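You operate a simulated robot arm through the tools that you are given. There is no shell and no other tool.

You run a simulated robot arm. Do the job below in one go: nothing can be reset, and whatever is moved stays where it is left.

## Task
Wipe the salsa drip and the coffee ring off the dining table.
Fine: wet the yellow cloth in the wash tub first and put it back. What is to be rubbed or washed off counts as gone when no trace of it is left.

Only the result counts: the job must be done as asked and must still hold three seconds after the hand-in. Knocking over, shifting, dropping, spilling or breaking anything else fails it. Flat cloth is picked up by pressing the open fingertips on it (5 to 10 N) and closing them slowly along it; thin cloth reads only 2 to 8 mm in the jaws.

## Robot
A 6-joint arm with a two-finger parallel gripper, fixed in place. Base frame: the origin is on the floor under the middle of its stand, x ahead of it, y to its left, z up; the work surface is at about z = 750. Units: mm, degrees, N and s.
With the tool pointing down near the work surface it reaches from about 580 to 940 mm from the base axis. Its first joint turns from -149.0 to 149.0 degrees. Payload 3.43 kg.
The TCP is the grasp point between the finger pads, 34 mm short of the fingertips. In the tool frame z runs along the fingers and y along their closing line. Largest opening 128 mm; finger width 24, thickness 12; the body of the gripper, 48 by 130 mm, starts 96 mm behind the TCP.
Orientation is that of the tool frame in the base frame, as a unit quaternion [x, y, z, w]. With the fingers straight down and closing along the base's y, the tool's x points along the base's -x, its y along +y and its z along -z.

## Interface
- The arm moves only by the tool jog_arm. Its argument "series" is one flat list of numbers, 7 for each row, row after row: the turn, a rotation vector about the tool's x, y, z in units of 4 degrees (1.0 is 4 degrees), then the shift along the tool's x, y, z in units of 25 mm (1.0 is 25 mm), then the finger opening in mm, from 0 to 128. In form: [ax, ay, az, x, y, z, claw, ax, ay, az, x, y, z, claw, ...]. A call has 1 to 20 rows; each row shifts and turns the commanded pose from where the row before left it, along the tool's axes as they then stand. A call with a number of a shift or a turn outside -1 to 1 is refused whole. Each row takes 0.2 s and may step no farther than 50 mm and 8.6 degrees from the row before; otherwise, or with a gripper value out of range, the whole call is refused. Where a pose cannot be reached the arm comes as near as it can. A force on the tool above 40 N (or 10 N above the force at the start of the call, whichever is more), or a blocked arm, ends the call early, and 0.2 s more pass. The fingers move at their own pace (about 108 mm/s each) and stop on an object; they squeeze with about 37 N. The grip force told is the motor's: it shows also when the fingers shut on nothing. Time passes only in rows, and 0.2 s behind the last, so rows that do not move let the fingers close. The reply holds the time, the measured pose of the TCP, the force on the tool along the base axes, the opening and the grip force, in the units named above and with some noise, with the torque about the TCP (base axes, N m) and any sound that the robot's microphone picked up, and new pictures: "pictures" is both (left out), scene, wrist or none.
- Cameras (640 x 400 px; columns grow to the right, rows downward): "scene" is fixed at [51.3, 639.4, 1343.1]; the picture's right is [-0.21, -0.98, 0.00], its down [-0.76, 0.16, -0.63] and it looks along [0.62, -0.13, -0.77] (base axes); focal length 320 px, centre (320, 200). "wrist" rides on the gripper at [76, -11, -160] in the tool frame; the picture's right is [0.15, 0.99, 0.00], its down [-0.88, 0.13, -0.46] and it looks along [-0.45, 0.07, 0.89] (tool axes); focal length 234 px, centre (320, 200). There is no depth. A picture from a camera that has moved, and an enlarged one, comes with that camera's place and axes in the base frame and with its lens. The place of the scene camera against the robot may be out by one fixed shift of up to 18 mm in any direction.
- slide_trunk(by): slides the trunk up (or, below 0, down) by that many mm; the arm rides with it, the base frame stays. It gives what a move gives, with no picture.
- zoom(camera, box): a new picture of the part [left, top, right, bottom] of that camera's present view, enlarged. It takes no simulated time.
- finish_job(): hands the job in; it is judged then, once.

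Nothing tells you positions but the pictures and the camera data. Unless the task says otherwise, let go and move clear before handing in.

The tools are called after "Request:" as name(argument=value, ...) on one line, values as JSON. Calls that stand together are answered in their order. jog_arm: Moves the arm, as the interface text tells. Its arguments: {"type":"object","properties":{"series":{"type":"array"},"pictures":{"type":"string","enum":["both","scene","wrist","none"]}},"required":["series"]} The other tools are called the same way: slide_trunk (by) moves the trunk up or down; zoom (camera, box) takes an enlarged picture of a part of a camera's view; finish_job () hands the job in.

At the start:

```text
time_s: 0.0
tool_pos: [366.9, 464.6, 1053.6]
tool_rot: [0.0, 1.0, 0.0, 0.0]
force: [0.8, -0.4, -0.7]
ft_torque: [0.0, 0.02, 0.0]
finger_gap: 128.0
finger_force: 0.1
trunk travel left (down, up): [-600.0, 110.0]
```

scene: 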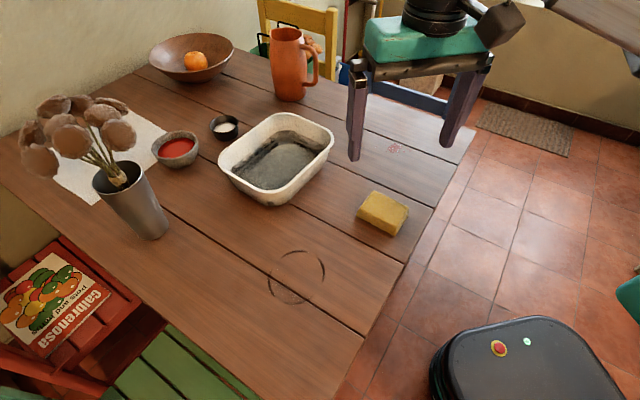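
wrist: 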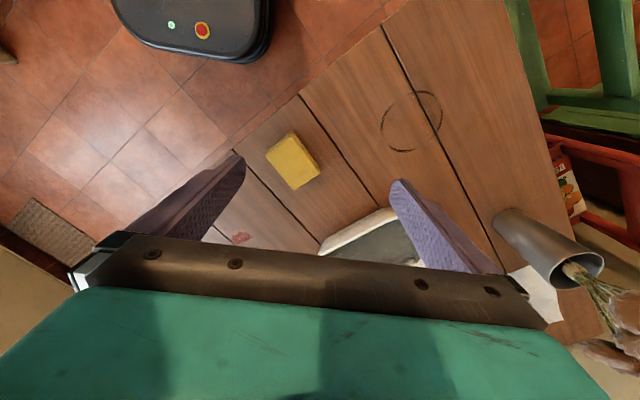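

I see a table with a coffee ring near the front, a red salsa drip near the right edge, a yellow folded cloth (or sponge-like block), and a wash tub with water. I'll zoom in first to locate them before moving.

Request:
zoom(camera="scene", box=[200, 90, 480, 265])

Request:
zoom(camera="scene", box=[340, 120, 460, 195])

Request:
zoom(camera="scene", box=[220, 220, 400, 332])

Request:
zoom(camera="wrist", box=[200, 60, 480, 260])

```text
2.29 times, centred on (340, 178) of scene
camera zoom: at [51.3, 639.4, 1343.1], right [-0.21, -0.98, 0.0], down [-0.76, 0.16, -0.63], along [0.62, -0.13, -0.77], focal length 733 px, centre (274, 251)
```

zoom: 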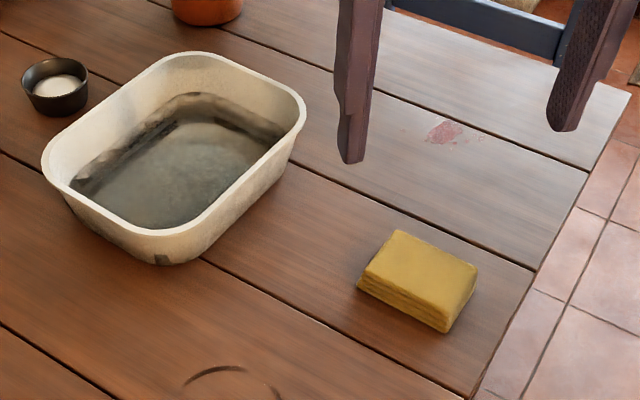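

```text
5.33 times, centred on (400, 158) of scene
camera zoom: at [51.3, 639.4, 1343.1], right [-0.21, -0.98, 0.0], down [-0.76, 0.16, -0.63], along [0.62, -0.13, -0.77], focal length 1710 px, centre (-107, 427)
```

zoom: 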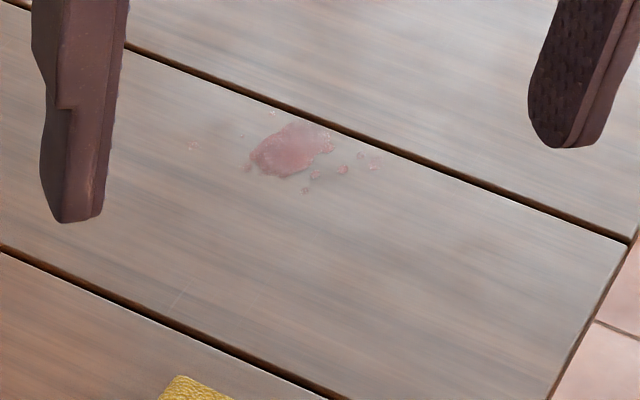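

```text
3.56 times, centred on (310, 276) of scene
camera zoom: at [51.3, 639.4, 1343.1], right [-0.21, -0.98, 0.0], down [-0.76, 0.16, -0.63], along [0.62, -0.13, -0.77], focal length 1140 px, centre (356, -70)
```

zoom: 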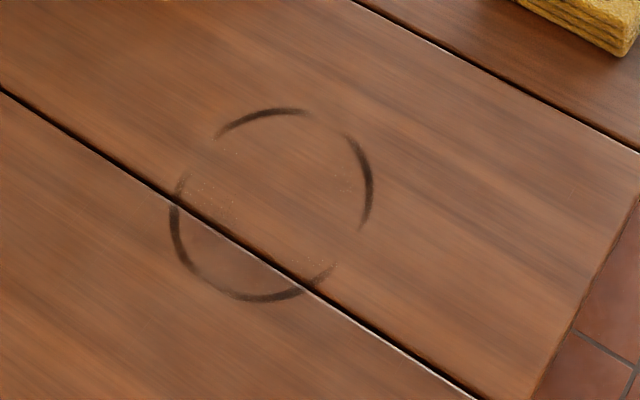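

```text
2.00 times, centred on (340, 160) of wrist
camera zoom: at [292.0, 453.6, 1212.7], right [-0.15, 0.99, 0.0], down [0.88, 0.13, 0.46], along [0.45, 0.07, -0.89], focal length 468 px, centre (280, 280)
```

zoom: 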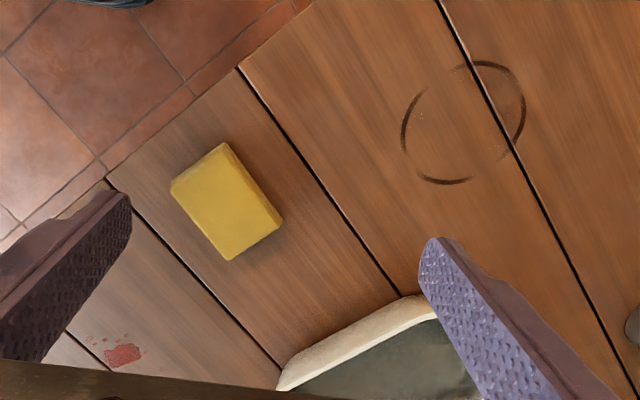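

The cloth looks like a folded block of about 85 × 68 mm centred near (439, 425), with its long side at about 45°. The ring is near (335, 635), the salsa near (656, 316), and the tub near (630, 618). I'll first turn the gripper 44° so it closes across the cloth's short side, then look again.

Request:
jog_arm(series=[0, 0, -1, 0, 0, 0, 128, 0, 0, -1, 0, 0, 0, 128, 0, 0, -1, 0, 0, 0, 128, 0, 0, -1, 0, 0, 0, 128, 0, 0, -1, 0, 0, 0, 128, 0, 0, -1, 0, 0, 0, 128, 0, 0, -1, 0, 0, 0, 128, 0, 0, -1, 0, 0, 0, 128, 0, 0, -1, 0, 0, 0, 128, 0, 0, -1, 0, 0, 0, 128, 0, 0, -1, 0, 0, 0, 128])

```text
time_s: 1.2
tool_pos: [369.2, 466.2, 1053.4]
tool_rot: [-0.157, 0.988, 0.002, 0.003]
force: [1.4, -0.8, -1.6]
ft_torque: [0.14, 0.11, 0.06]
finger_gap: 127.9
finger_force: 0.1
trunk travel left (down, up): [-600.0, 110.0]
stopped in row 5: the force on the tool passed its limit at 54 N (the readings are from after the stop); the commanded pose is now the measured one
camera wrist: at [299.8, 430.8, 1211.7], right [-0.45, 0.89, 0.0], down [0.79, 0.4, 0.46], along [0.41, 0.21, -0.89], focal length 234 px, centre (320, 200)
```

scene: 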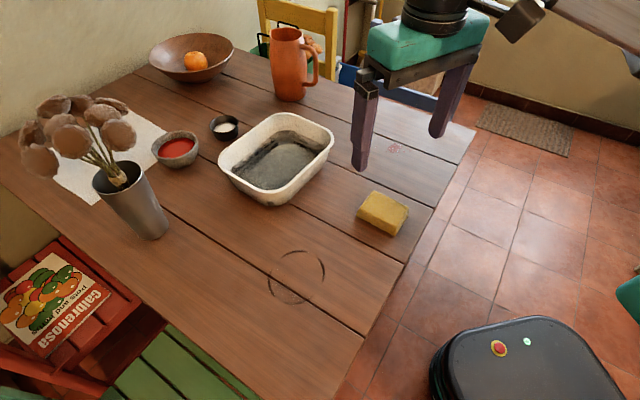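
wrist: 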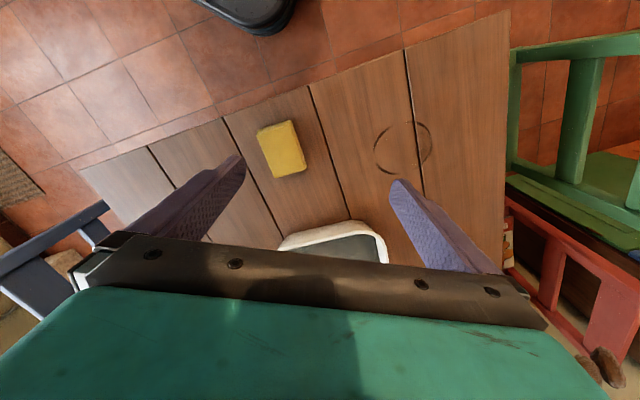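

The turn stopped early on a force spike, and nothing is near the gripper, so the camera or wrist may be fouling the arm itself this close in. I'll move outward and down a little in small steps and then try turning again.

Request:
jog_arm(series=[0, 0, 0, -0.5, 0, 0, 128, 0, 0, 0, -1, 0, 0, 128, 0, 0, 0, -1, 0, 0, 128, 0, 0, 0, -1, 0, 0, 128, 0, 0, 0, -0.5, 0, 0, 128, 0, 0, 0, 0, 0, 0, 128], pictures="scene")

```text
time_s: 2.6
tool_pos: [463.9, 496.4, 1053.4]
tool_rot: [-0.157, 0.988, 0.003, 0.003]
force: [0.1, 0.1, -0.1]
ft_torque: [0.01, 0.01, -0.06]
finger_gap: 127.9
finger_force: 0.1
trunk travel left (down, up): [-600.0, 110.0]
```

scene: 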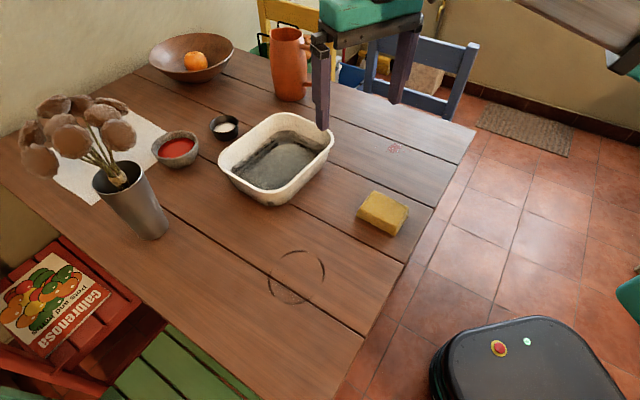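

Moving outward went cleanly. Now I'll turn about 26° more, ramping the speed.

Request:
jog_arm(series=[0, 0, -0.5, 0, 0, 0, 128, 0, 0, -1, 0, 0, 0, 128, 0, 0, -1, 0, 0, 0, 128, 0, 0, -1, 0, 0, 0, 128, 0, 0, -1, 0, 0, 0, 128, 0, 0, -1, 0, 0, 0, 128, 0, 0, -0.9, 0, 0, 0, 128, 0, 0, 0, 0, 0, 0, 128], pictures="both")

```text
time_s: 4.4
tool_pos: [464.7, 497.8, 1053.4]
tool_rot: [-0.373, 0.928, 0.002, 0.003]
force: [-0.4, 0.0, 1.1]
ft_torque: [-0.05, 0.01, -0.02]
finger_gap: 128.0
finger_force: 0.1
trunk travel left (down, up): [-600.0, 110.0]
camera wrist: at [416.2, 435.5, 1212.2], right [-0.79, 0.61, 0.0], down [0.54, 0.7, 0.46], along [0.28, 0.37, -0.89], focal length 234 px, centre (320, 200)
```

scene: 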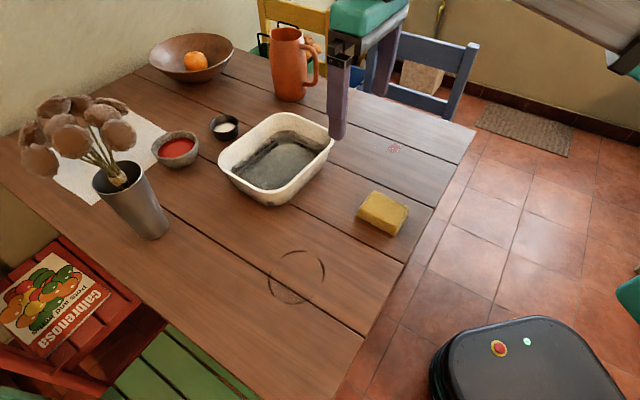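
wrist: 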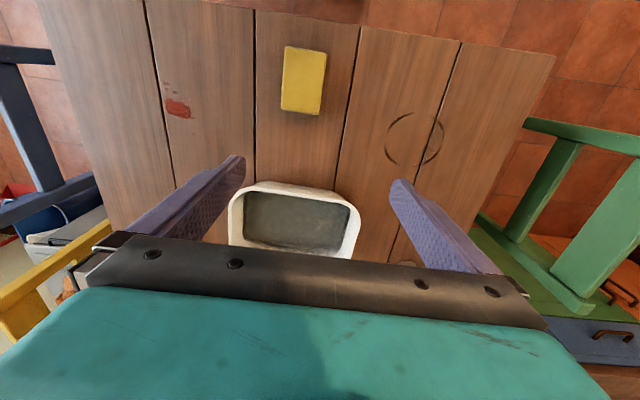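

The view is clear now. I'll zoom in on the stains, cloth and tub for exact positions.

Request:
zoom(camera="wrist", box=[224, 20, 384, 120])

Request:
zoom(camera="wrist", box=[120, 60, 248, 140])

Request:
zoom(camera="wrist", box=[350, 90, 478, 170])

Request:
zoom(camera="wrist", box=[210, 165, 386, 275])

Request:
zoom(camera="scene", box=[200, 100, 360, 210])

```text
4.00 times, centred on (304, 70) of wrist
camera zoom: at [416.2, 435.5, 1212.2], right [-0.79, 0.61, 0.0], down [0.54, 0.7, 0.46], along [0.28, 0.37, -0.89], focal length 937 px, centre (384, 720)
```

zoom: 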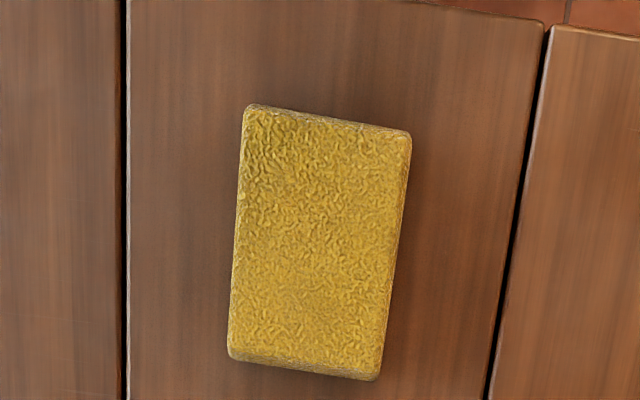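

```text
5.00 times, centred on (184, 100) of wrist
camera zoom: at [416.2, 435.5, 1212.2], right [-0.79, 0.61, 0.0], down [0.54, 0.7, 0.46], along [0.28, 0.37, -0.89], focal length 1171 px, centre (1000, 700)
```

zoom: 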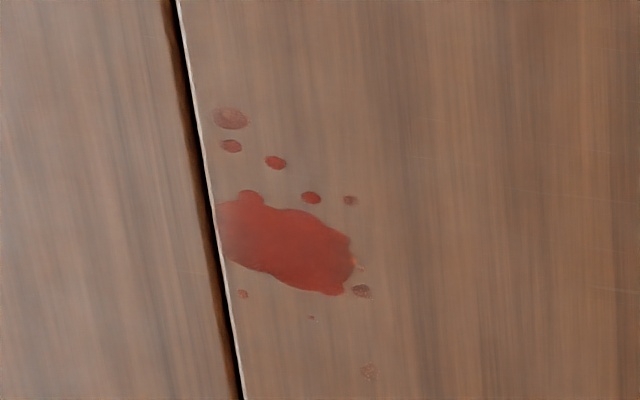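

```text
5.00 times, centred on (414, 130) of wrist
camera zoom: at [416.2, 435.5, 1212.2], right [-0.79, 0.61, 0.0], down [0.54, 0.7, 0.46], along [0.28, 0.37, -0.89], focal length 1171 px, centre (-150, 550)
```

zoom: 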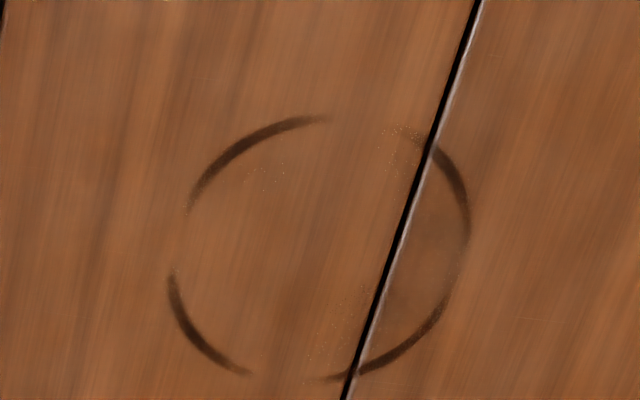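

```text
3.64 times, centred on (298, 220) of wrist
camera zoom: at [416.2, 435.5, 1212.2], right [-0.79, 0.61, 0.0], down [0.54, 0.7, 0.46], along [0.28, 0.37, -0.89], focal length 852 px, centre (400, 127)
```

zoom: 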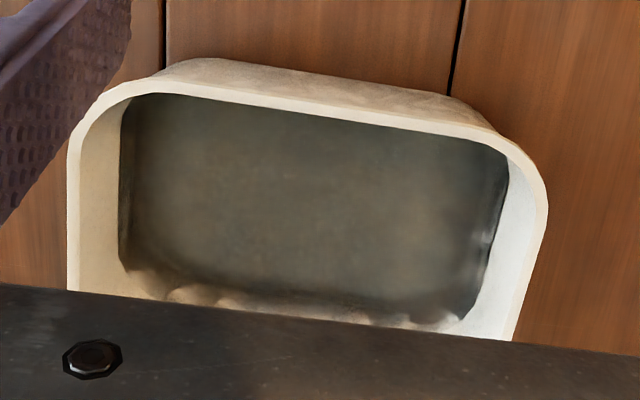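

```text
3.64 times, centred on (280, 155) of scene
camera zoom: at [51.3, 639.4, 1343.1], right [-0.21, -0.98, 0.0], down [-0.76, 0.16, -0.63], along [0.62, -0.13, -0.77], focal length 1166 px, centre (466, 364)
```

zoom: 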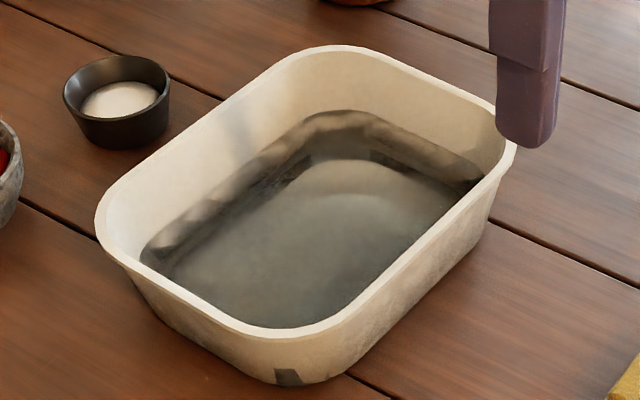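

I place the cloth centre at about (442, 426) with a 64 mm short side matching my yaw. The tub centre is near (626, 625) with its rim at about z 830, the ring is centred near (336, 634) with a radius of about 60, and the salsa patch is around (650, 318). Next I'll descend partway and move over the cloth.

Request:
jog_arm(series=[0, 0, 0, 0, 0, 0.5, 128, 0, 0, 0, 0, 0, 1, 128, 0, 0, 0, 0, 0, 1, 128, 0, 0, 0, 0, 0, 1, 128, 0, 0, 0, 0, 0, 0.5, 128, 0, 0, 0, 0.3, -0.17, 0, 128, 0, 0, 0, 0.6, -0.33, 0, 128, 0, 0, 0, 0.6, -0.33, 0, 128, 0, 0, 0, 0.6, -0.33, 0, 128, 0, 0, 0, 0.54, -0.28, 0, 128, 0, 0, 0, 0, 0, 0, 128], pictures="both")

```text
time_s: 6.8
tool_pos: [444.0, 426.5, 952.8]
tool_rot: [-0.373, 0.928, 0.001, 0.003]
force: [0.3, 0.7, -0.6]
ft_torque: [0.02, 0.01, -0.05]
finger_gap: 127.8
finger_force: 0.0
trunk travel left (down, up): [-600.0, 110.0]
camera wrist: at [394.2, 364.9, 1111.5], right [-0.79, 0.61, 0.0], down [0.54, 0.7, 0.46], along [0.28, 0.37, -0.89], focal length 234 px, centre (320, 200)
```

scene: 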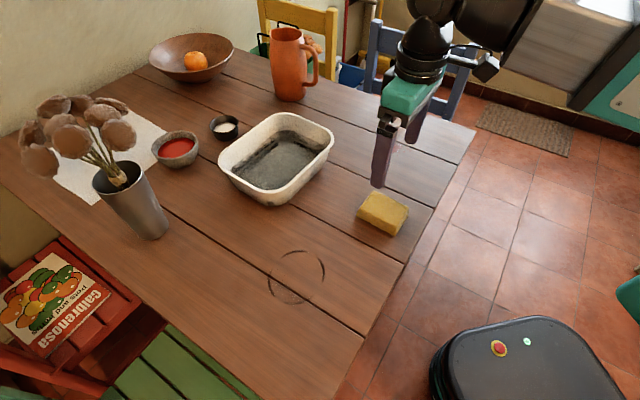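
wrist: 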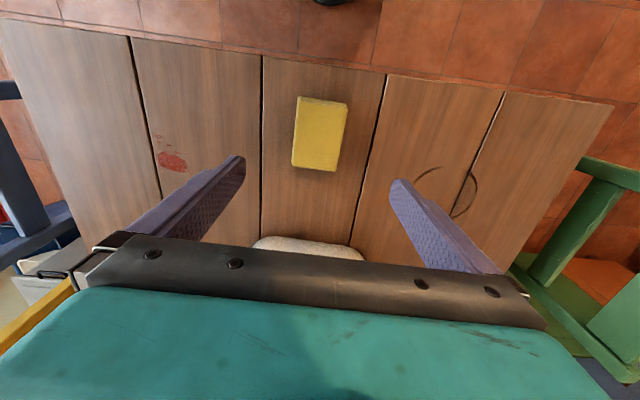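

Request:
zoom(camera="wrist", box=[256, 84, 384, 180])

Request:
zoom(camera="scene", box=[320, 150, 448, 250])

```text
4.17 times, centred on (320, 132) of wrist
camera zoom: at [394.2, 364.9, 1111.5], right [-0.79, 0.61, 0.0], down [0.54, 0.7, 0.46], along [0.28, 0.37, -0.89], focal length 976 px, centre (320, 483)
```

zoom: 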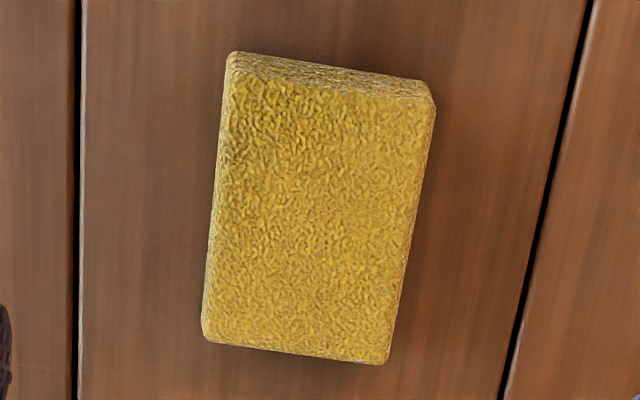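

```text
4.00 times, centred on (384, 200) of scene
camera zoom: at [51.3, 639.4, 1343.1], right [-0.21, -0.98, 0.0], down [-0.76, 0.16, -0.63], along [0.62, -0.13, -0.77], focal length 1282 px, centre (64, 200)
```

zoom: 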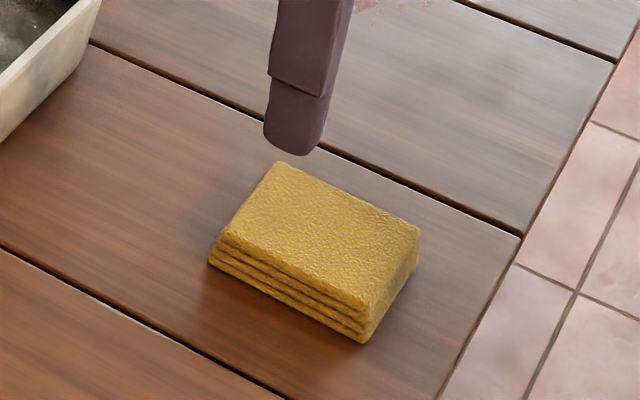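

The measurements agree: the cloth is about 90 × 66 × 24 mm, centred near (442.5, 425.5). I'll lower the open fingers straddling it until the tips are about 8 mm above the table.

Request:
jog_arm(series=[0, 0, 0, 0.07, 0, 0.5, 128, 0, 0, 0, 0, 0, 1, 128, 0, 0, 0, 0, 0, 1, 128, 0, 0, 0, 0, 0, 1, 128, 0, 0, 0, 0, 0, 1, 128, 0, 0, 0, 0, 0, 1, 128, 0, 0, 0, 0, 0, 0.6, 128, 0, 0, 0, 0, 0, 0.33, 128, 0, 0, 0, 0, 0, 0, 128], pictures="both")

```text
time_s: 8.8
tool_pos: [442.0, 425.2, 792.7]
tool_rot: [-0.372, 0.928, 0.001, 0.002]
force: [0.3, 0.7, 0.6]
ft_torque: [0.04, -0.01, 0.0]
finger_gap: 128.1
finger_force: 0.2
trunk travel left (down, up): [-600.0, 110.0]
camera wrist: at [393.4, 363.4, 951.8], right [-0.79, 0.61, 0.0], down [0.54, 0.7, 0.46], along [0.28, 0.37, -0.89], focal length 234 px, centre (320, 200)
```

scene: 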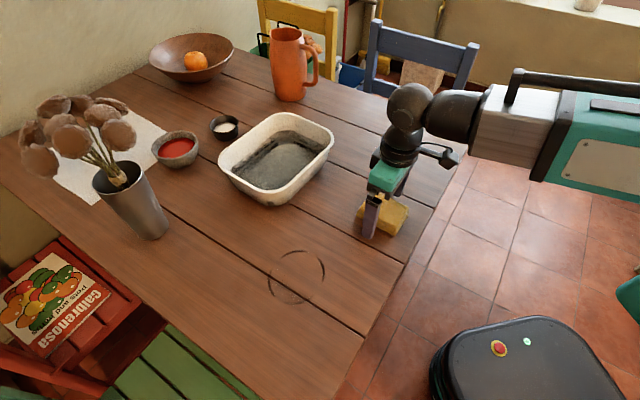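
wrist: 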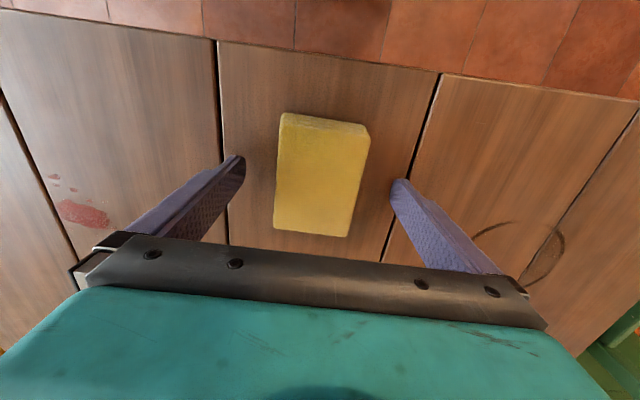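

The fingers straddle the cloth well. Now I'll close them gently in stages.

Request:
jog_arm(series=[0, 0, 0, 0, 0, 0, 110, 0, 0, 0, 0, 0, 0, 92, 0, 0, 0, 0, 0, 0, 80, 0, 0, 0, 0, 0, 0, 74, 0, 0, 0, 0, 0, 0, 70, 0, 0, 0, 0, 0, 0, 66, 0, 0, 0, 0, 0, 0, 62, 0, 0, 0, 0, 0, 0, 58, 0, 0, 0, 0, 0, 0, 58], pictures="wrist")

```text
time_s: 10.8
tool_pos: [440.8, 425.2, 793.5]
tool_rot: [-0.372, 0.928, 0.001, 0.002]
force: [-0.1, 0.5, 0.7]
ft_torque: [0.0, -0.03, 0.02]
finger_gap: 69.0
finger_force: 36.9
trunk travel left (down, up): [-600.0, 110.0]
camera wrist: at [393.4, 363.3, 951.9], right [-0.79, 0.61, 0.0], down [0.54, 0.7, 0.46], along [0.28, 0.37, -0.89], focal length 234 px, centre (320, 200)
```

wrist: 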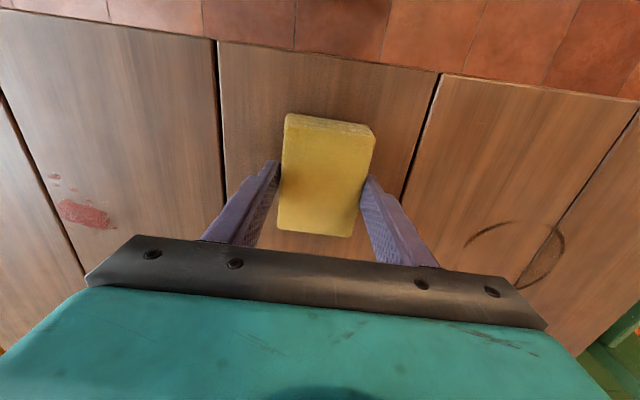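

The grip is firm at 69 mm and 37 N. I'll lift the cloth and check that it comes along.

Request:
jog_arm(series=[0, 0, 0, 0, 0, -0.3, 50, 0, 0, 0, 0, 0, -0.6, 50, 0, 0, 0, 0, 0, -1, 50, 0, 0, 0, 0, 0, -1, 50, 0, 0, 0, 0, 0, -1, 50, 0, 0, 0, 0, 0, -0.6, 50, 0, 0, 0, 0, 0, 0, 50], pictures="both")

```text
time_s: 12.4
tool_pos: [441.6, 426.0, 905.7]
tool_rot: [-0.372, 0.928, 0.002, 0.003]
force: [0.1, 0.3, -0.9]
ft_torque: [0.01, 0.0, -0.04]
finger_gap: 68.6
finger_force: 37.0
trunk travel left (down, up): [-600.0, 110.0]
camera wrist: at [393.7, 364.0, 1063.5], right [-0.79, 0.61, 0.0], down [0.54, 0.7, 0.46], along [0.28, 0.36, -0.89], focal length 234 px, centre (320, 200)
```

scene: 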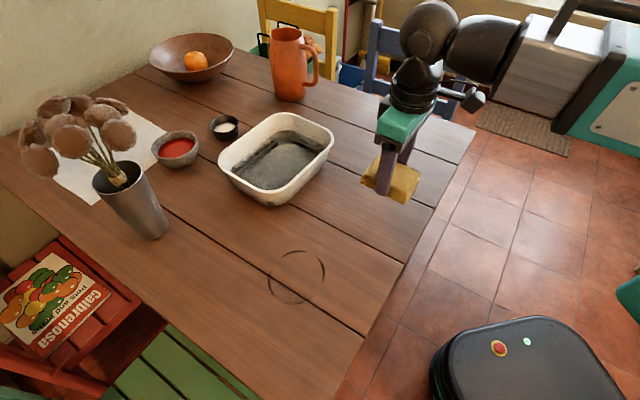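
wrist: 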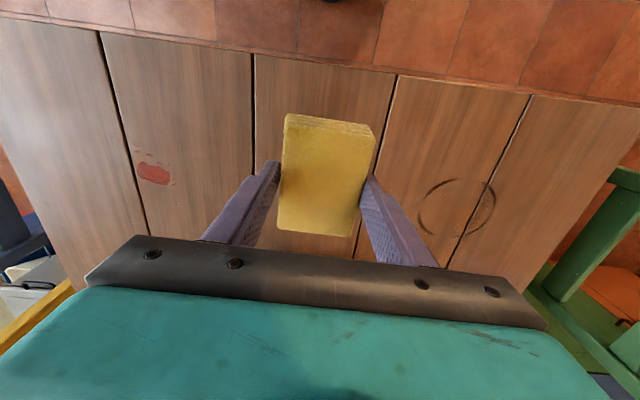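

The cloth is held well. I'll raise it above the tub rim and move out over the tub.

Request:
jog_arm(series=[0, 0, 0, 0, 0, -0.6, 50, 0, 0, 0, 0, 0, -1, 50, 0, 0, 0, -0.5, 0.04, 0, 50, 0, 0, 0, -1, 0.06, 0, 50, 0, 0, 0, -1, 0.06, 0, 50, 0, 0, 0, -1, 0.06, 0, 50, 0, 0, 0, -1, 0.06, 0, 50, 0, 0, 0, -1, 0.06, 0, 50, 0, 0, 0, -1, 0.06, 0, 50, 0, 0, 0, -1, 0.06, 0, 50, 0, 0, 0, -1, 0.06, 0, 50, 0, 0, 0, -1, 0.06, 0, 50, 0, 0, 0, -0.8, 0.04, 0, 50, 0, 0, 0, -0.5, 0, 0, 50, 0, 0, 0, 0, 0, 0, 50], pictures="both")

```text
time_s: 15.6
tool_pos: [625.4, 622.0, 947.1]
tool_rot: [-0.372, 0.928, 0.001, 0.003]
force: [0.2, -0.6, -1.1]
ft_torque: [0.02, -0.01, 0.02]
finger_gap: 68.7
finger_force: 36.6
trunk travel left (down, up): [-600.0, 110.0]
camera wrist: at [577.0, 561.0, 1105.2], right [-0.79, 0.61, 0.0], down [0.54, 0.7, 0.46], along [0.28, 0.36, -0.89], focal length 234 px, centre (320, 200)
```

scene: 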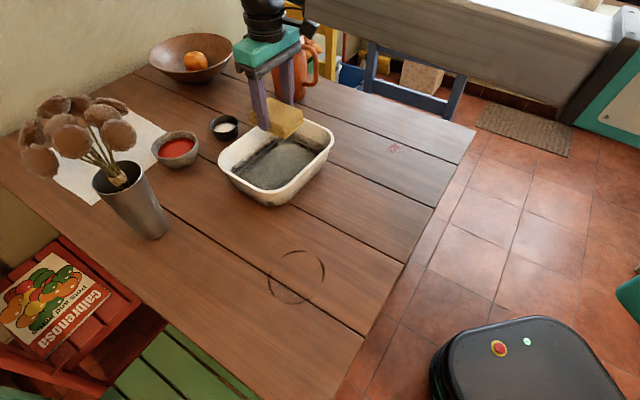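
wrist: 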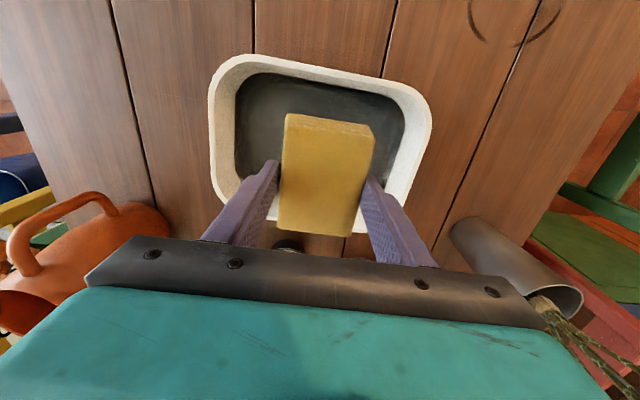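

Request:
zoom(camera="wrist", box=[190, 40, 446, 240])

Request:
zoom(camera="scene", box=[200, 80, 360, 210])

```text
2.00 times, centred on (318, 140) of wrist
camera zoom: at [577.0, 561.0, 1105.2], right [-0.79, 0.61, 0.0], down [0.54, 0.7, 0.46], along [0.28, 0.36, -0.89], focal length 468 px, centre (324, 320)
```

zoom: 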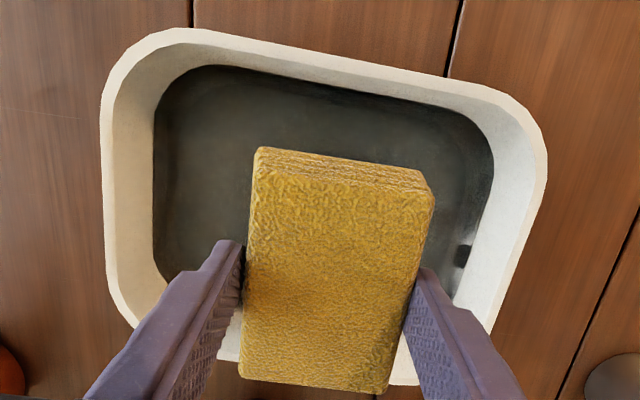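

```text
3.08 times, centred on (280, 145) of scene
camera zoom: at [51.3, 639.4, 1343.1], right [-0.21, -0.98, 0.0], down [-0.76, 0.16, -0.63], along [0.62, -0.13, -0.77], focal length 986 px, centre (443, 369)
```

zoom: 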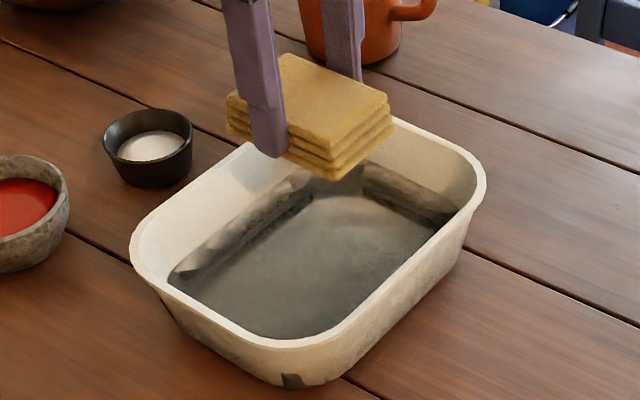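

The cloth sits right over the tub, and the opening clears the gripper on all sides. I'll centre it a little more and lower it gently into the water.

Request:
jog_arm(series=[0, 0, 0, -0.3, 0, 0.4, 50, 0, 0, 0, 0, 0, 0.8, 50, 0, 0, 0, 0, 0, 0.8, 50, 0, 0, 0, 0, 0, 0.8, 50, 0, 0, 0, 0, 0, 0.6, 50, 0, 0, 0, 0, 0, 0.5, 50, 0, 0, 0, 0, 0, 0.4, 50, 0, 0, 0, 0, 0, 0.4, 50, 0, 0, 0, 0, 0, 0.3, 50, 0, 0, 0, 0, 0, 0.3, 50, 0, 0, 0, 0, 0, 0, 50], pictures="both")

```text
time_s: 18.0
tool_pos: [632.1, 630.1, 814.2]
tool_rot: [-0.372, 0.928, 0.001, 0.003]
force: [0.9, 0.1, 0.1]
ft_torque: [0.0, 0.01, 0.01]
finger_gap: 68.6
finger_force: 37.1
trunk travel left (down, up): [-600.0, 110.0]
camera wrist: at [583.3, 567.7, 972.8], right [-0.79, 0.61, 0.0], down [0.54, 0.7, 0.46], along [0.28, 0.36, -0.89], focal length 234 px, centre (320, 200)
```

scene: 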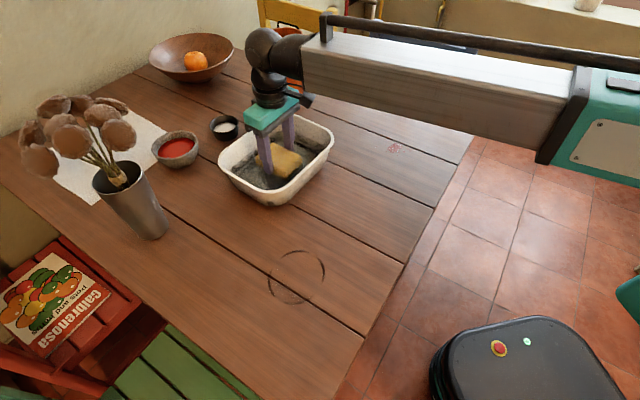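
wrist: 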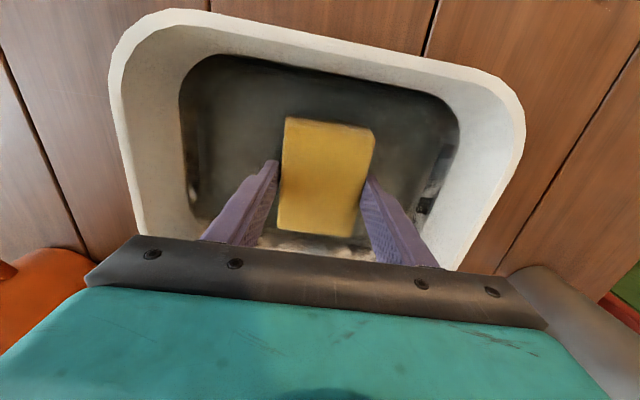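

Request:
zoom(camera="wrist", box=[160, 40, 480, 240])

Request:
zoom(camera="scene", box=[210, 100, 350, 210])

```text
2.00 times, centred on (320, 140) of wrist
camera zoom: at [583.3, 567.7, 972.8], right [-0.79, 0.61, 0.0], down [0.54, 0.7, 0.46], along [0.28, 0.36, -0.89], focal length 468 px, centre (320, 320)
```

zoom: 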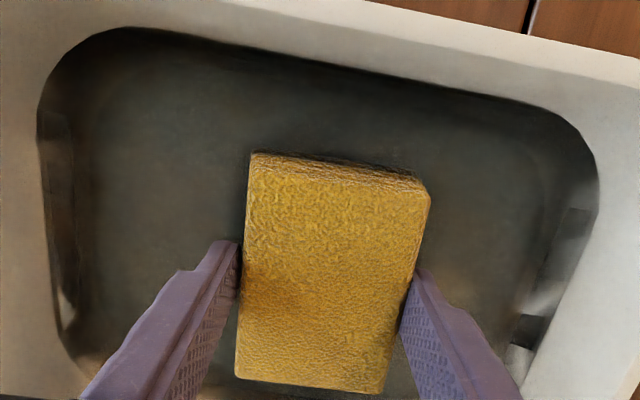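

```text
3.64 times, centred on (280, 155) of scene
camera zoom: at [51.3, 639.4, 1343.1], right [-0.21, -0.98, 0.0], down [-0.76, 0.16, -0.63], along [0.62, -0.13, -0.77], focal length 1166 px, centre (466, 364)
```

zoom: 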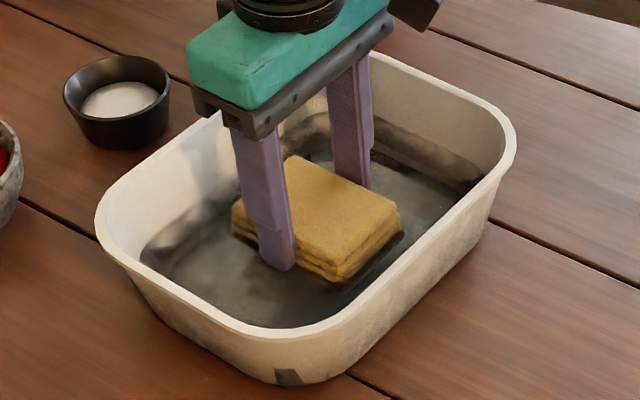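

The cloth's underside has reached the water. I'll go a bit deeper in tiny steps, watching the force, and soak it.

Request:
jog_arm(series=[0, 0, 0, 0, 0, 0.15, 50, 0, 0, 0, 0, 0, 0.15, 50, 0, 0, 0, 0, 0, 0.12, 50, 0, 0, 0, 0, 0, 0, 50, 0, 0, 0, 0, 0, 0, 50], pictures="scene")

```text
time_s: 19.2
tool_pos: [631.0, 629.9, 803.4]
tool_rot: [-0.373, 0.928, 0.0, 0.003]
force: [-0.4, 0.3, -0.8]
ft_torque: [-0.03, -0.01, -0.05]
finger_gap: 68.7
finger_force: 37.4
trunk travel left (down, up): [-600.0, 110.0]
```

scene: 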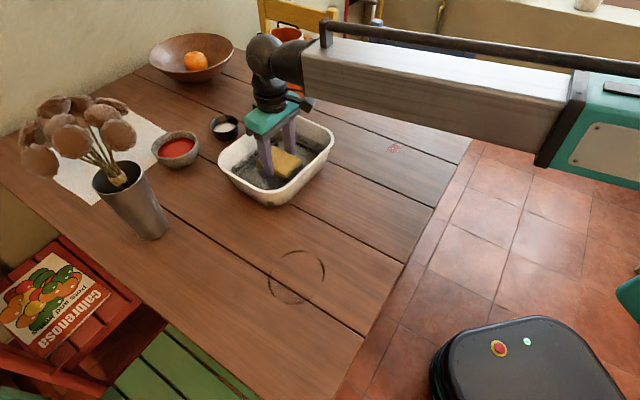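

Request:
zoom(camera="scene", box=[210, 100, 350, 210])

Request:
jog_arm(series=[0, 0, 0, 0, 0, 0.1, 50, 0, 0, 0, 0, 0, 0.06, 50, 0, 0, 0, 0, 0, 0, 50, 0, 0, 0, 0, 0, 0, 50, 0, 0, 0, 0, 0, 0, 50], pictures="both")

```text
3.64 times, centred on (280, 155) of scene
camera zoom: at [51.3, 639.4, 1343.1], right [-0.21, -0.98, 0.0], down [-0.76, 0.16, -0.63], along [0.62, -0.13, -0.77], focal length 1166 px, centre (466, 364)
```

zoom: 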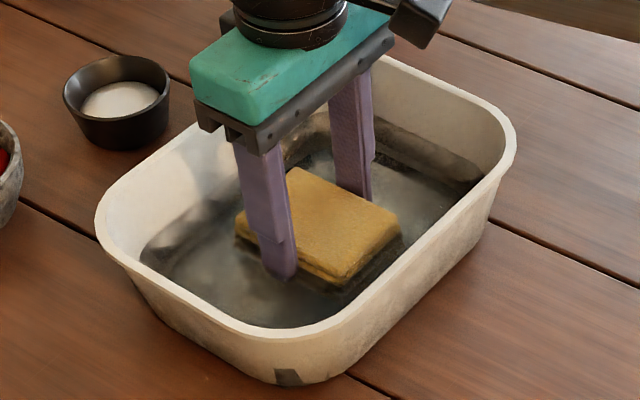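

```text
time_s: 20.4
tool_pos: [630.2, 629.0, 800.3]
tool_rot: [-0.373, 0.928, 0.002, 0.003]
force: [0.5, 0.0, -0.6]
ft_torque: [0.04, -0.03, 0.01]
finger_gap: 68.7
finger_force: 37.0
trunk travel left (down, up): [-600.0, 110.0]
camera wrist: at [582.9, 567.1, 959.1], right [-0.79, 0.61, 0.0], down [0.54, 0.7, 0.46], along [0.28, 0.37, -0.89], focal length 234 px, centre (320, 200)
```

scene: 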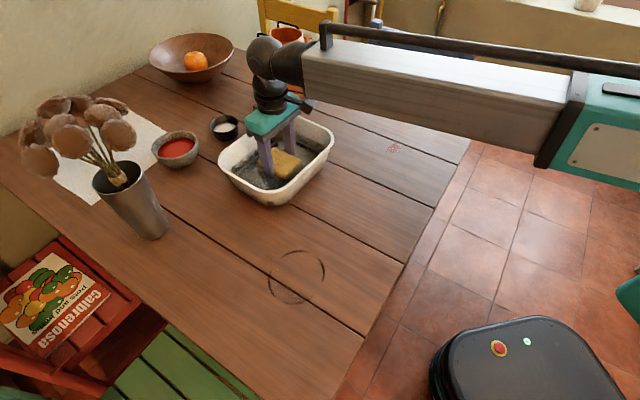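
wrist: 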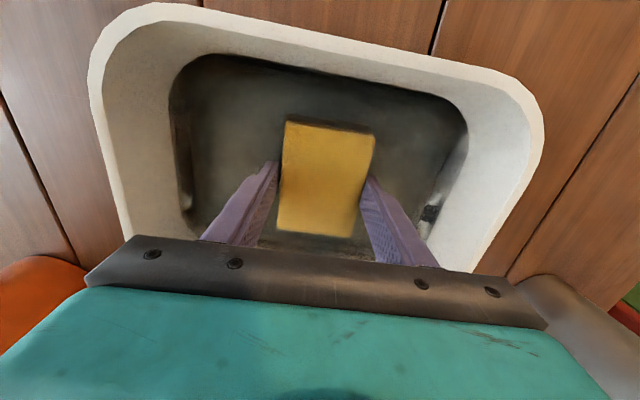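

Request:
jog_arm(series=[0, 0, 0, 0, 0, 0.08, 50, 0, 0, 0, 0, 0, 0.06, 50, 0, 0, 0, 0, 0, 0, 50, 0, 0, 0, 0, 0, 0, 50, 0, 0, 0, 0, 0, 0, 50], pictures="scene")

Request:
zoom(camera="scene", box=[210, 100, 350, 210])

Request:
zoom(camera="wrist", box=[160, 40, 480, 240])

```text
time_s: 21.6
tool_pos: [631.4, 628.9, 797.7]
tool_rot: [-0.372, 0.928, 0.002, 0.005]
force: [1.7, 1.1, 14.7]
ft_torque: [-0.16, 0.04, -0.03]
finger_gap: 68.5
finger_force: 37.1
trunk travel left (down, up): [-600.0, 110.0]
```

scene: 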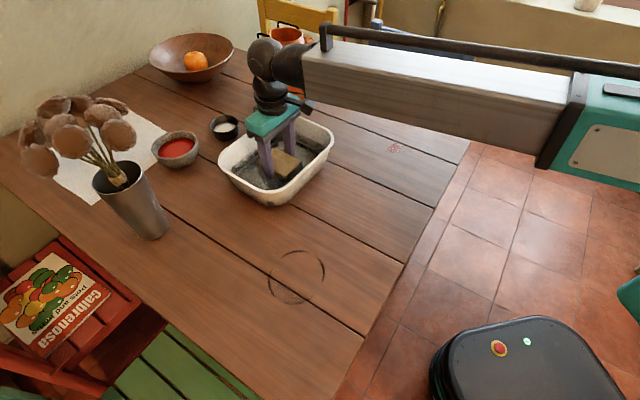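

```text
3.64 times, centred on (280, 155) of scene
camera zoom: at [51.3, 639.4, 1343.1], right [-0.21, -0.98, 0.0], down [-0.76, 0.16, -0.63], along [0.62, -0.13, -0.77], focal length 1166 px, centre (466, 364)
```

zoom: 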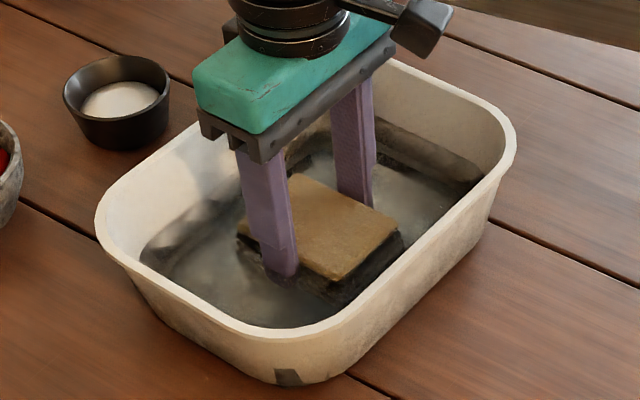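

```text
2.00 times, centred on (320, 140) of wrist
camera zoom: at [582.4, 566.9, 956.5], right [-0.79, 0.61, 0.0], down [0.54, 0.7, 0.46], along [0.29, 0.37, -0.89], focal length 468 px, centre (320, 320)
```

zoom: 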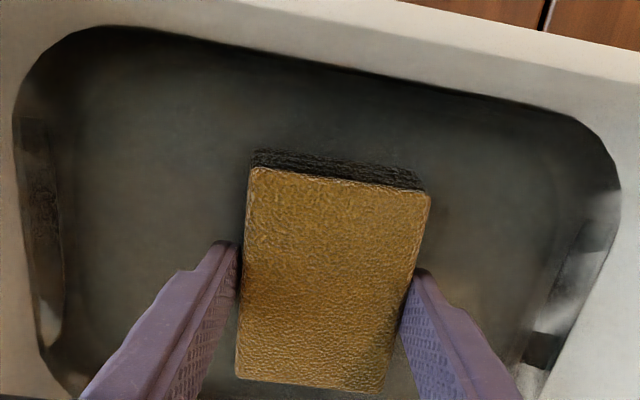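

The cloth has darkened and touched the tub floor, so it is soaked. I'll lift it gently and let it drip above the tub before moving away.

Request:
jog_arm(series=[0, 0, 0, 0, 0, -0.1, 50, 0, 0, 0, 0, 0, -0.3, 50, 0, 0, 0, 0, 0, -0.5, 50, 0, 0, 0, 0, 0, -0.6, 50, 0, 0, 0, 0, 0, -0.6, 50, 0, 0, 0, 0, 0, -0.3, 50, 0, 0, 0, 0, 0, 0, 50, 0, 0, 0, 0, 0, 0, 50, 0, 0, 0, 0, 0, 0, 50, 0, 0, 0, 0, 0, 0, 50, 0, 0, 0, 0, 0, 0, 50, 0, 0, 0, 0, 0, 0, 50, 0, 0, 0, 0, 0, 0, 50, 0, 0, 0, 0, 0, 0, 50, 0, 0, 0, 0, 0, 0, 50, 0, 0, 0, 0, 0, 0, 50], pictures="both")

Request:
zoom(camera="wrist", box=[160, 40, 480, 240])

```text
time_s: 25.0
tool_pos: [630.9, 628.2, 857.1]
tool_rot: [-0.372, 0.928, 0.001, 0.003]
force: [-0.6, 0.6, 0.7]
ft_torque: [-0.05, -0.01, 0.03]
finger_gap: 68.6
finger_force: 36.8
trunk travel left (down, up): [-600.0, 110.0]
camera wrist: at [582.7, 566.9, 1014.9], right [-0.79, 0.61, 0.0], down [0.54, 0.7, 0.46], along [0.28, 0.37, -0.89], focal length 234 px, centre (320, 200)
```

scene: 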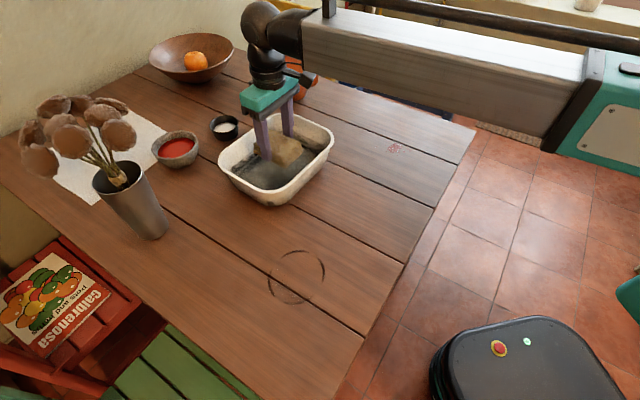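
wrist: 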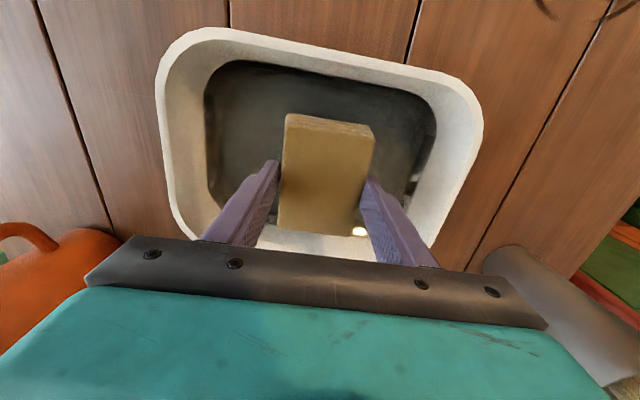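

```text
2.00 times, centred on (320, 140) of wrist
camera zoom: at [582.7, 566.9, 1014.9], right [-0.79, 0.61, 0.0], down [0.54, 0.7, 0.46], along [0.28, 0.37, -0.89], focal length 468 px, centre (320, 320)
```

zoom: 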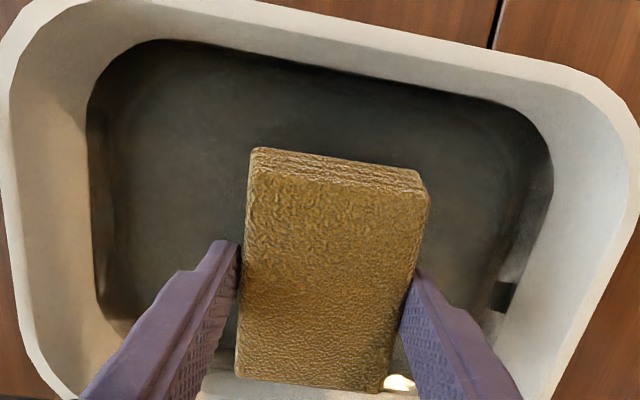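

The cloth is thoroughly wet and dark. I'll raise it clear of the rim and carry it to just beside the coffee ring.

Request:
jog_arm(series=[0, 0, 0, 0, 0, -0.6, 50, 0, 0, 0, 0, 0, -1, 50, 0, 0, 0, 0, 0, -1, 50, 0, 0, 0, 0, 0, -0.5, 50, 0, 0, 0, 0.45, 0.24, 0, 50, 0, 0, 0, 0.95, 0.51, 0, 50, 0, 0, 0, 0.95, 0.51, 0, 50, 0, 0, 0, 0.95, 0.51, 0, 50, 0, 0, 0, 0.95, 0.51, 0, 50, 0, 0, 0, 0.95, 0.51, 0, 50, 0, 0, 0, 0.95, 0.51, 0, 50, 0, 0, 0, 0.95, 0.51, 0, 50, 0, 0, 0, 0.95, 0.51, 0, 50, 0, 0, 0, 0.95, 0.51, 0, 50, 0, 0, 0, 0.55, 0.31, 0, 50, 0, 0, 0, 0, 0, 0, 50], pictures="both")

```text
time_s: 28.4
tool_pos: [368.1, 555.4, 933.3]
tool_rot: [-0.373, 0.928, 0.0, 0.003]
force: [-0.6, 0.1, -0.8]
ft_torque: [0.02, -0.01, 0.01]
finger_gap: 68.7
finger_force: 36.8
trunk travel left (down, up): [-600.0, 110.0]
camera wrist: at [319.0, 493.6, 1091.3], right [-0.79, 0.61, 0.0], down [0.54, 0.7, 0.46], along [0.28, 0.36, -0.89], focal length 234 px, centre (320, 200)
```

scene: 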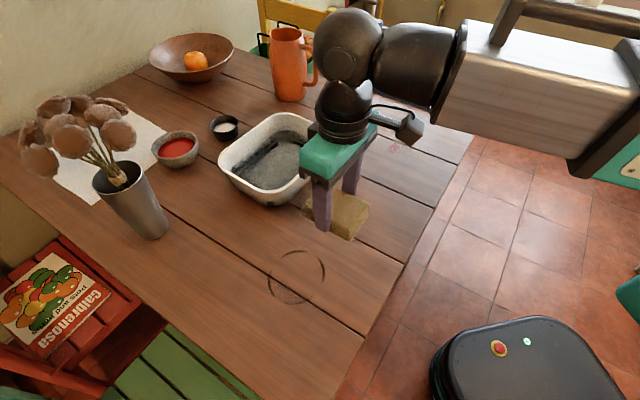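
wrist: 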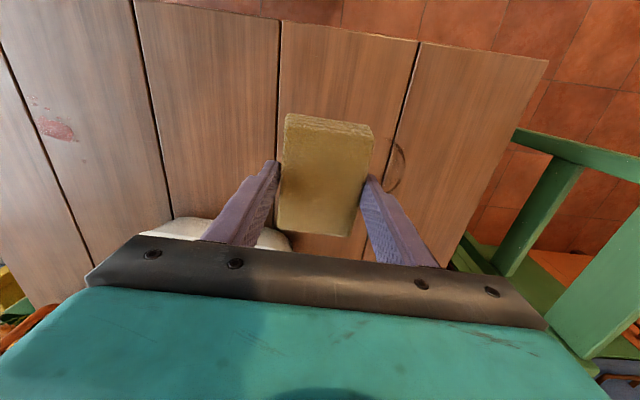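

Now beside the ring at about (368, 555). I'll lower to just above the table.

Request:
jog_arm(series=[0, 0, 0, 0, 0, 0.5, 50, 0, 0, 0, 0, 0, 1, 50, 0, 0, 0, 0, 0, 1, 50, 0, 0, 0, 0, 0, 1, 50, 0, 0, 0, 0, 0, 0.9, 50, 0, 0, 0, 0, 0, 0.5, 50, 0, 0, 0, 0, 0, 0.3, 50, 0, 0, 0, 0, 0, 0.2, 50, 0, 0, 0, 0, 0, 0, 50], pictures="scene")

```text
time_s: 30.4
tool_pos: [368.7, 556.8, 799.2]
tool_rot: [-0.372, 0.928, 0.002, 0.004]
force: [0.2, -0.4, 0.0]
ft_torque: [0.03, 0.0, 0.03]
finger_gap: 68.6
finger_force: 37.0
trunk travel left (down, up): [-600.0, 110.0]
```

scene: 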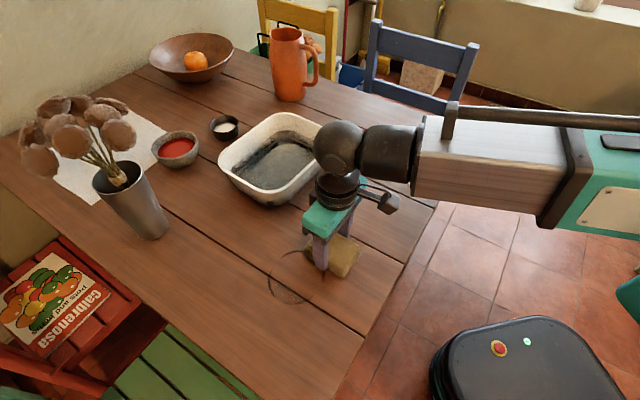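

Request:
jog_arm(series=[0, 0, 0, 0, 0, 0.16, 50, 0, 0, 0, 0, 0, 0.08, 50, 0, 0, 0, 0, 0, 0.04, 50, 0, 0, 0, 0, 0, 0, 50], pictures="none")

```text
time_s: 31.4
tool_pos: [368.2, 557.5, 792.1]
tool_rot: [-0.372, 0.928, 0.003, 0.004]
force: [2.5, 5.1, 29.3]
ft_torque: [-0.27, 0.02, -0.01]
finger_gap: 68.5
finger_force: 36.9
trunk travel left (down, up): [-600.0, 110.0]
```

That's 29 N, more than needed, so I'll ease off about 1.2 mm.

Request:
jog_arm(series=[0, 0, 0, 0, 0, -0.05, 50, 0, 0, 0, 0, 0, 0, 50], pictures="none")

```text
time_s: 32.0
tool_pos: [368.7, 558.2, 793.8]
tool_rot: [-0.372, 0.928, 0.004, 0.004]
force: [3.6, 5.5, 24.6]
ft_torque: [0.24, -0.26, 0.03]
finger_gap: 68.6
finger_force: 37.4
trunk travel left (down, up): [-600.0, 110.0]
```

Request:
jog_arm(series=[0, 0, 0, 0, 0, -0.06, 50, 0, 0, 0, 0, 0, 0, 50], pictures="none")

```text
time_s: 32.6
tool_pos: [366.9, 557.7, 792.0]
tool_rot: [-0.372, 0.928, 0.003, 0.004]
force: [1.6, 4.7, 14.8]
ft_torque: [0.28, -0.25, -0.01]
finger_gap: 68.6
finger_force: 37.6
trunk travel left (down, up): [-600.0, 110.0]
```

About 15 N is suitable for rubbing. I'll sweep across the near half of the ring now.

Request:
jog_arm(series=[0, 0, 0, 0, 0.3, 0, 50, 0, 0, 0, 0, 0.5, 0, 50, 0, 0, 0, 0, 0.5, 0, 50, 0, 0, 0, 0, 0.5, 0, 50, 0, 0, 0, 0, 0.5, 0, 50, 0, 0, 0, 0, 0.5, 0, 50, 0, 0, 0, 0, 0.5, 0, 50, 0, 0, 0, 0, 0.5, 0, 50, 0, 0, 0, 0, 0.5, 0, 50, 0, 0, 0, 0, 0.5, 0, 50, 0, 0, 0, 0, 0.5, 0, 50, 0, 0, 0, 0, 0.5, 0, 50, 0, 0, 0, 0, 0.5, 0, 50, 0, 0, 0, 0, 0.3, 0, 50, 0, 0, 0, 0, 0, 0, 50], pictures="both")

```text
time_s: 35.8
tool_pos: [255.4, 677.6, 792.7]
tool_rot: [-0.372, 0.928, 0.002, 0.004]
force: [0.1, 0.1, 1.4]
ft_torque: [-0.08, 0.05, 0.0]
finger_gap: 68.6
finger_force: 37.5
trunk travel left (down, up): [-600.0, 110.0]
camera wrist: at [206.4, 615.2, 951.6], right [-0.79, 0.61, 0.0], down [0.54, 0.7, 0.46], along [0.28, 0.37, -0.89], focal length 234 px, centre (320, 200)
```

scene: 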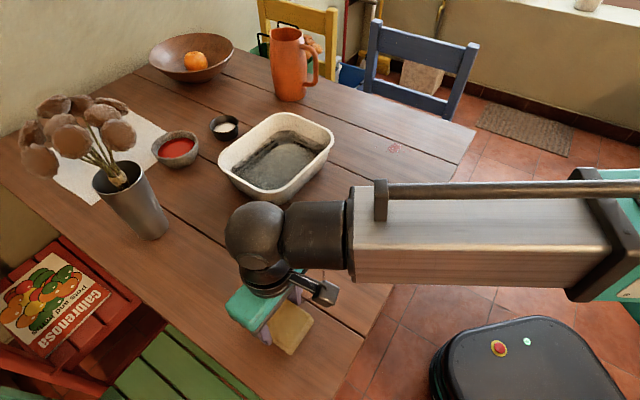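
wrist: 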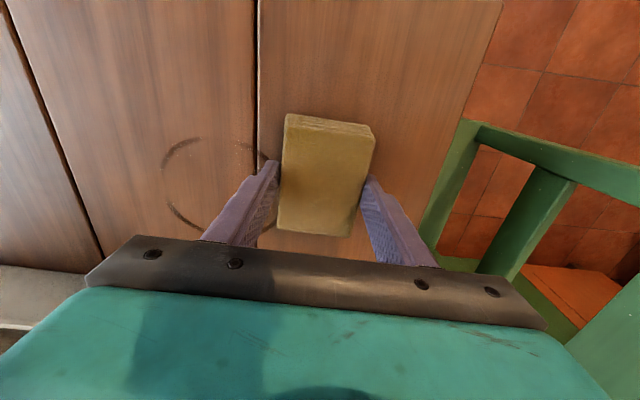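

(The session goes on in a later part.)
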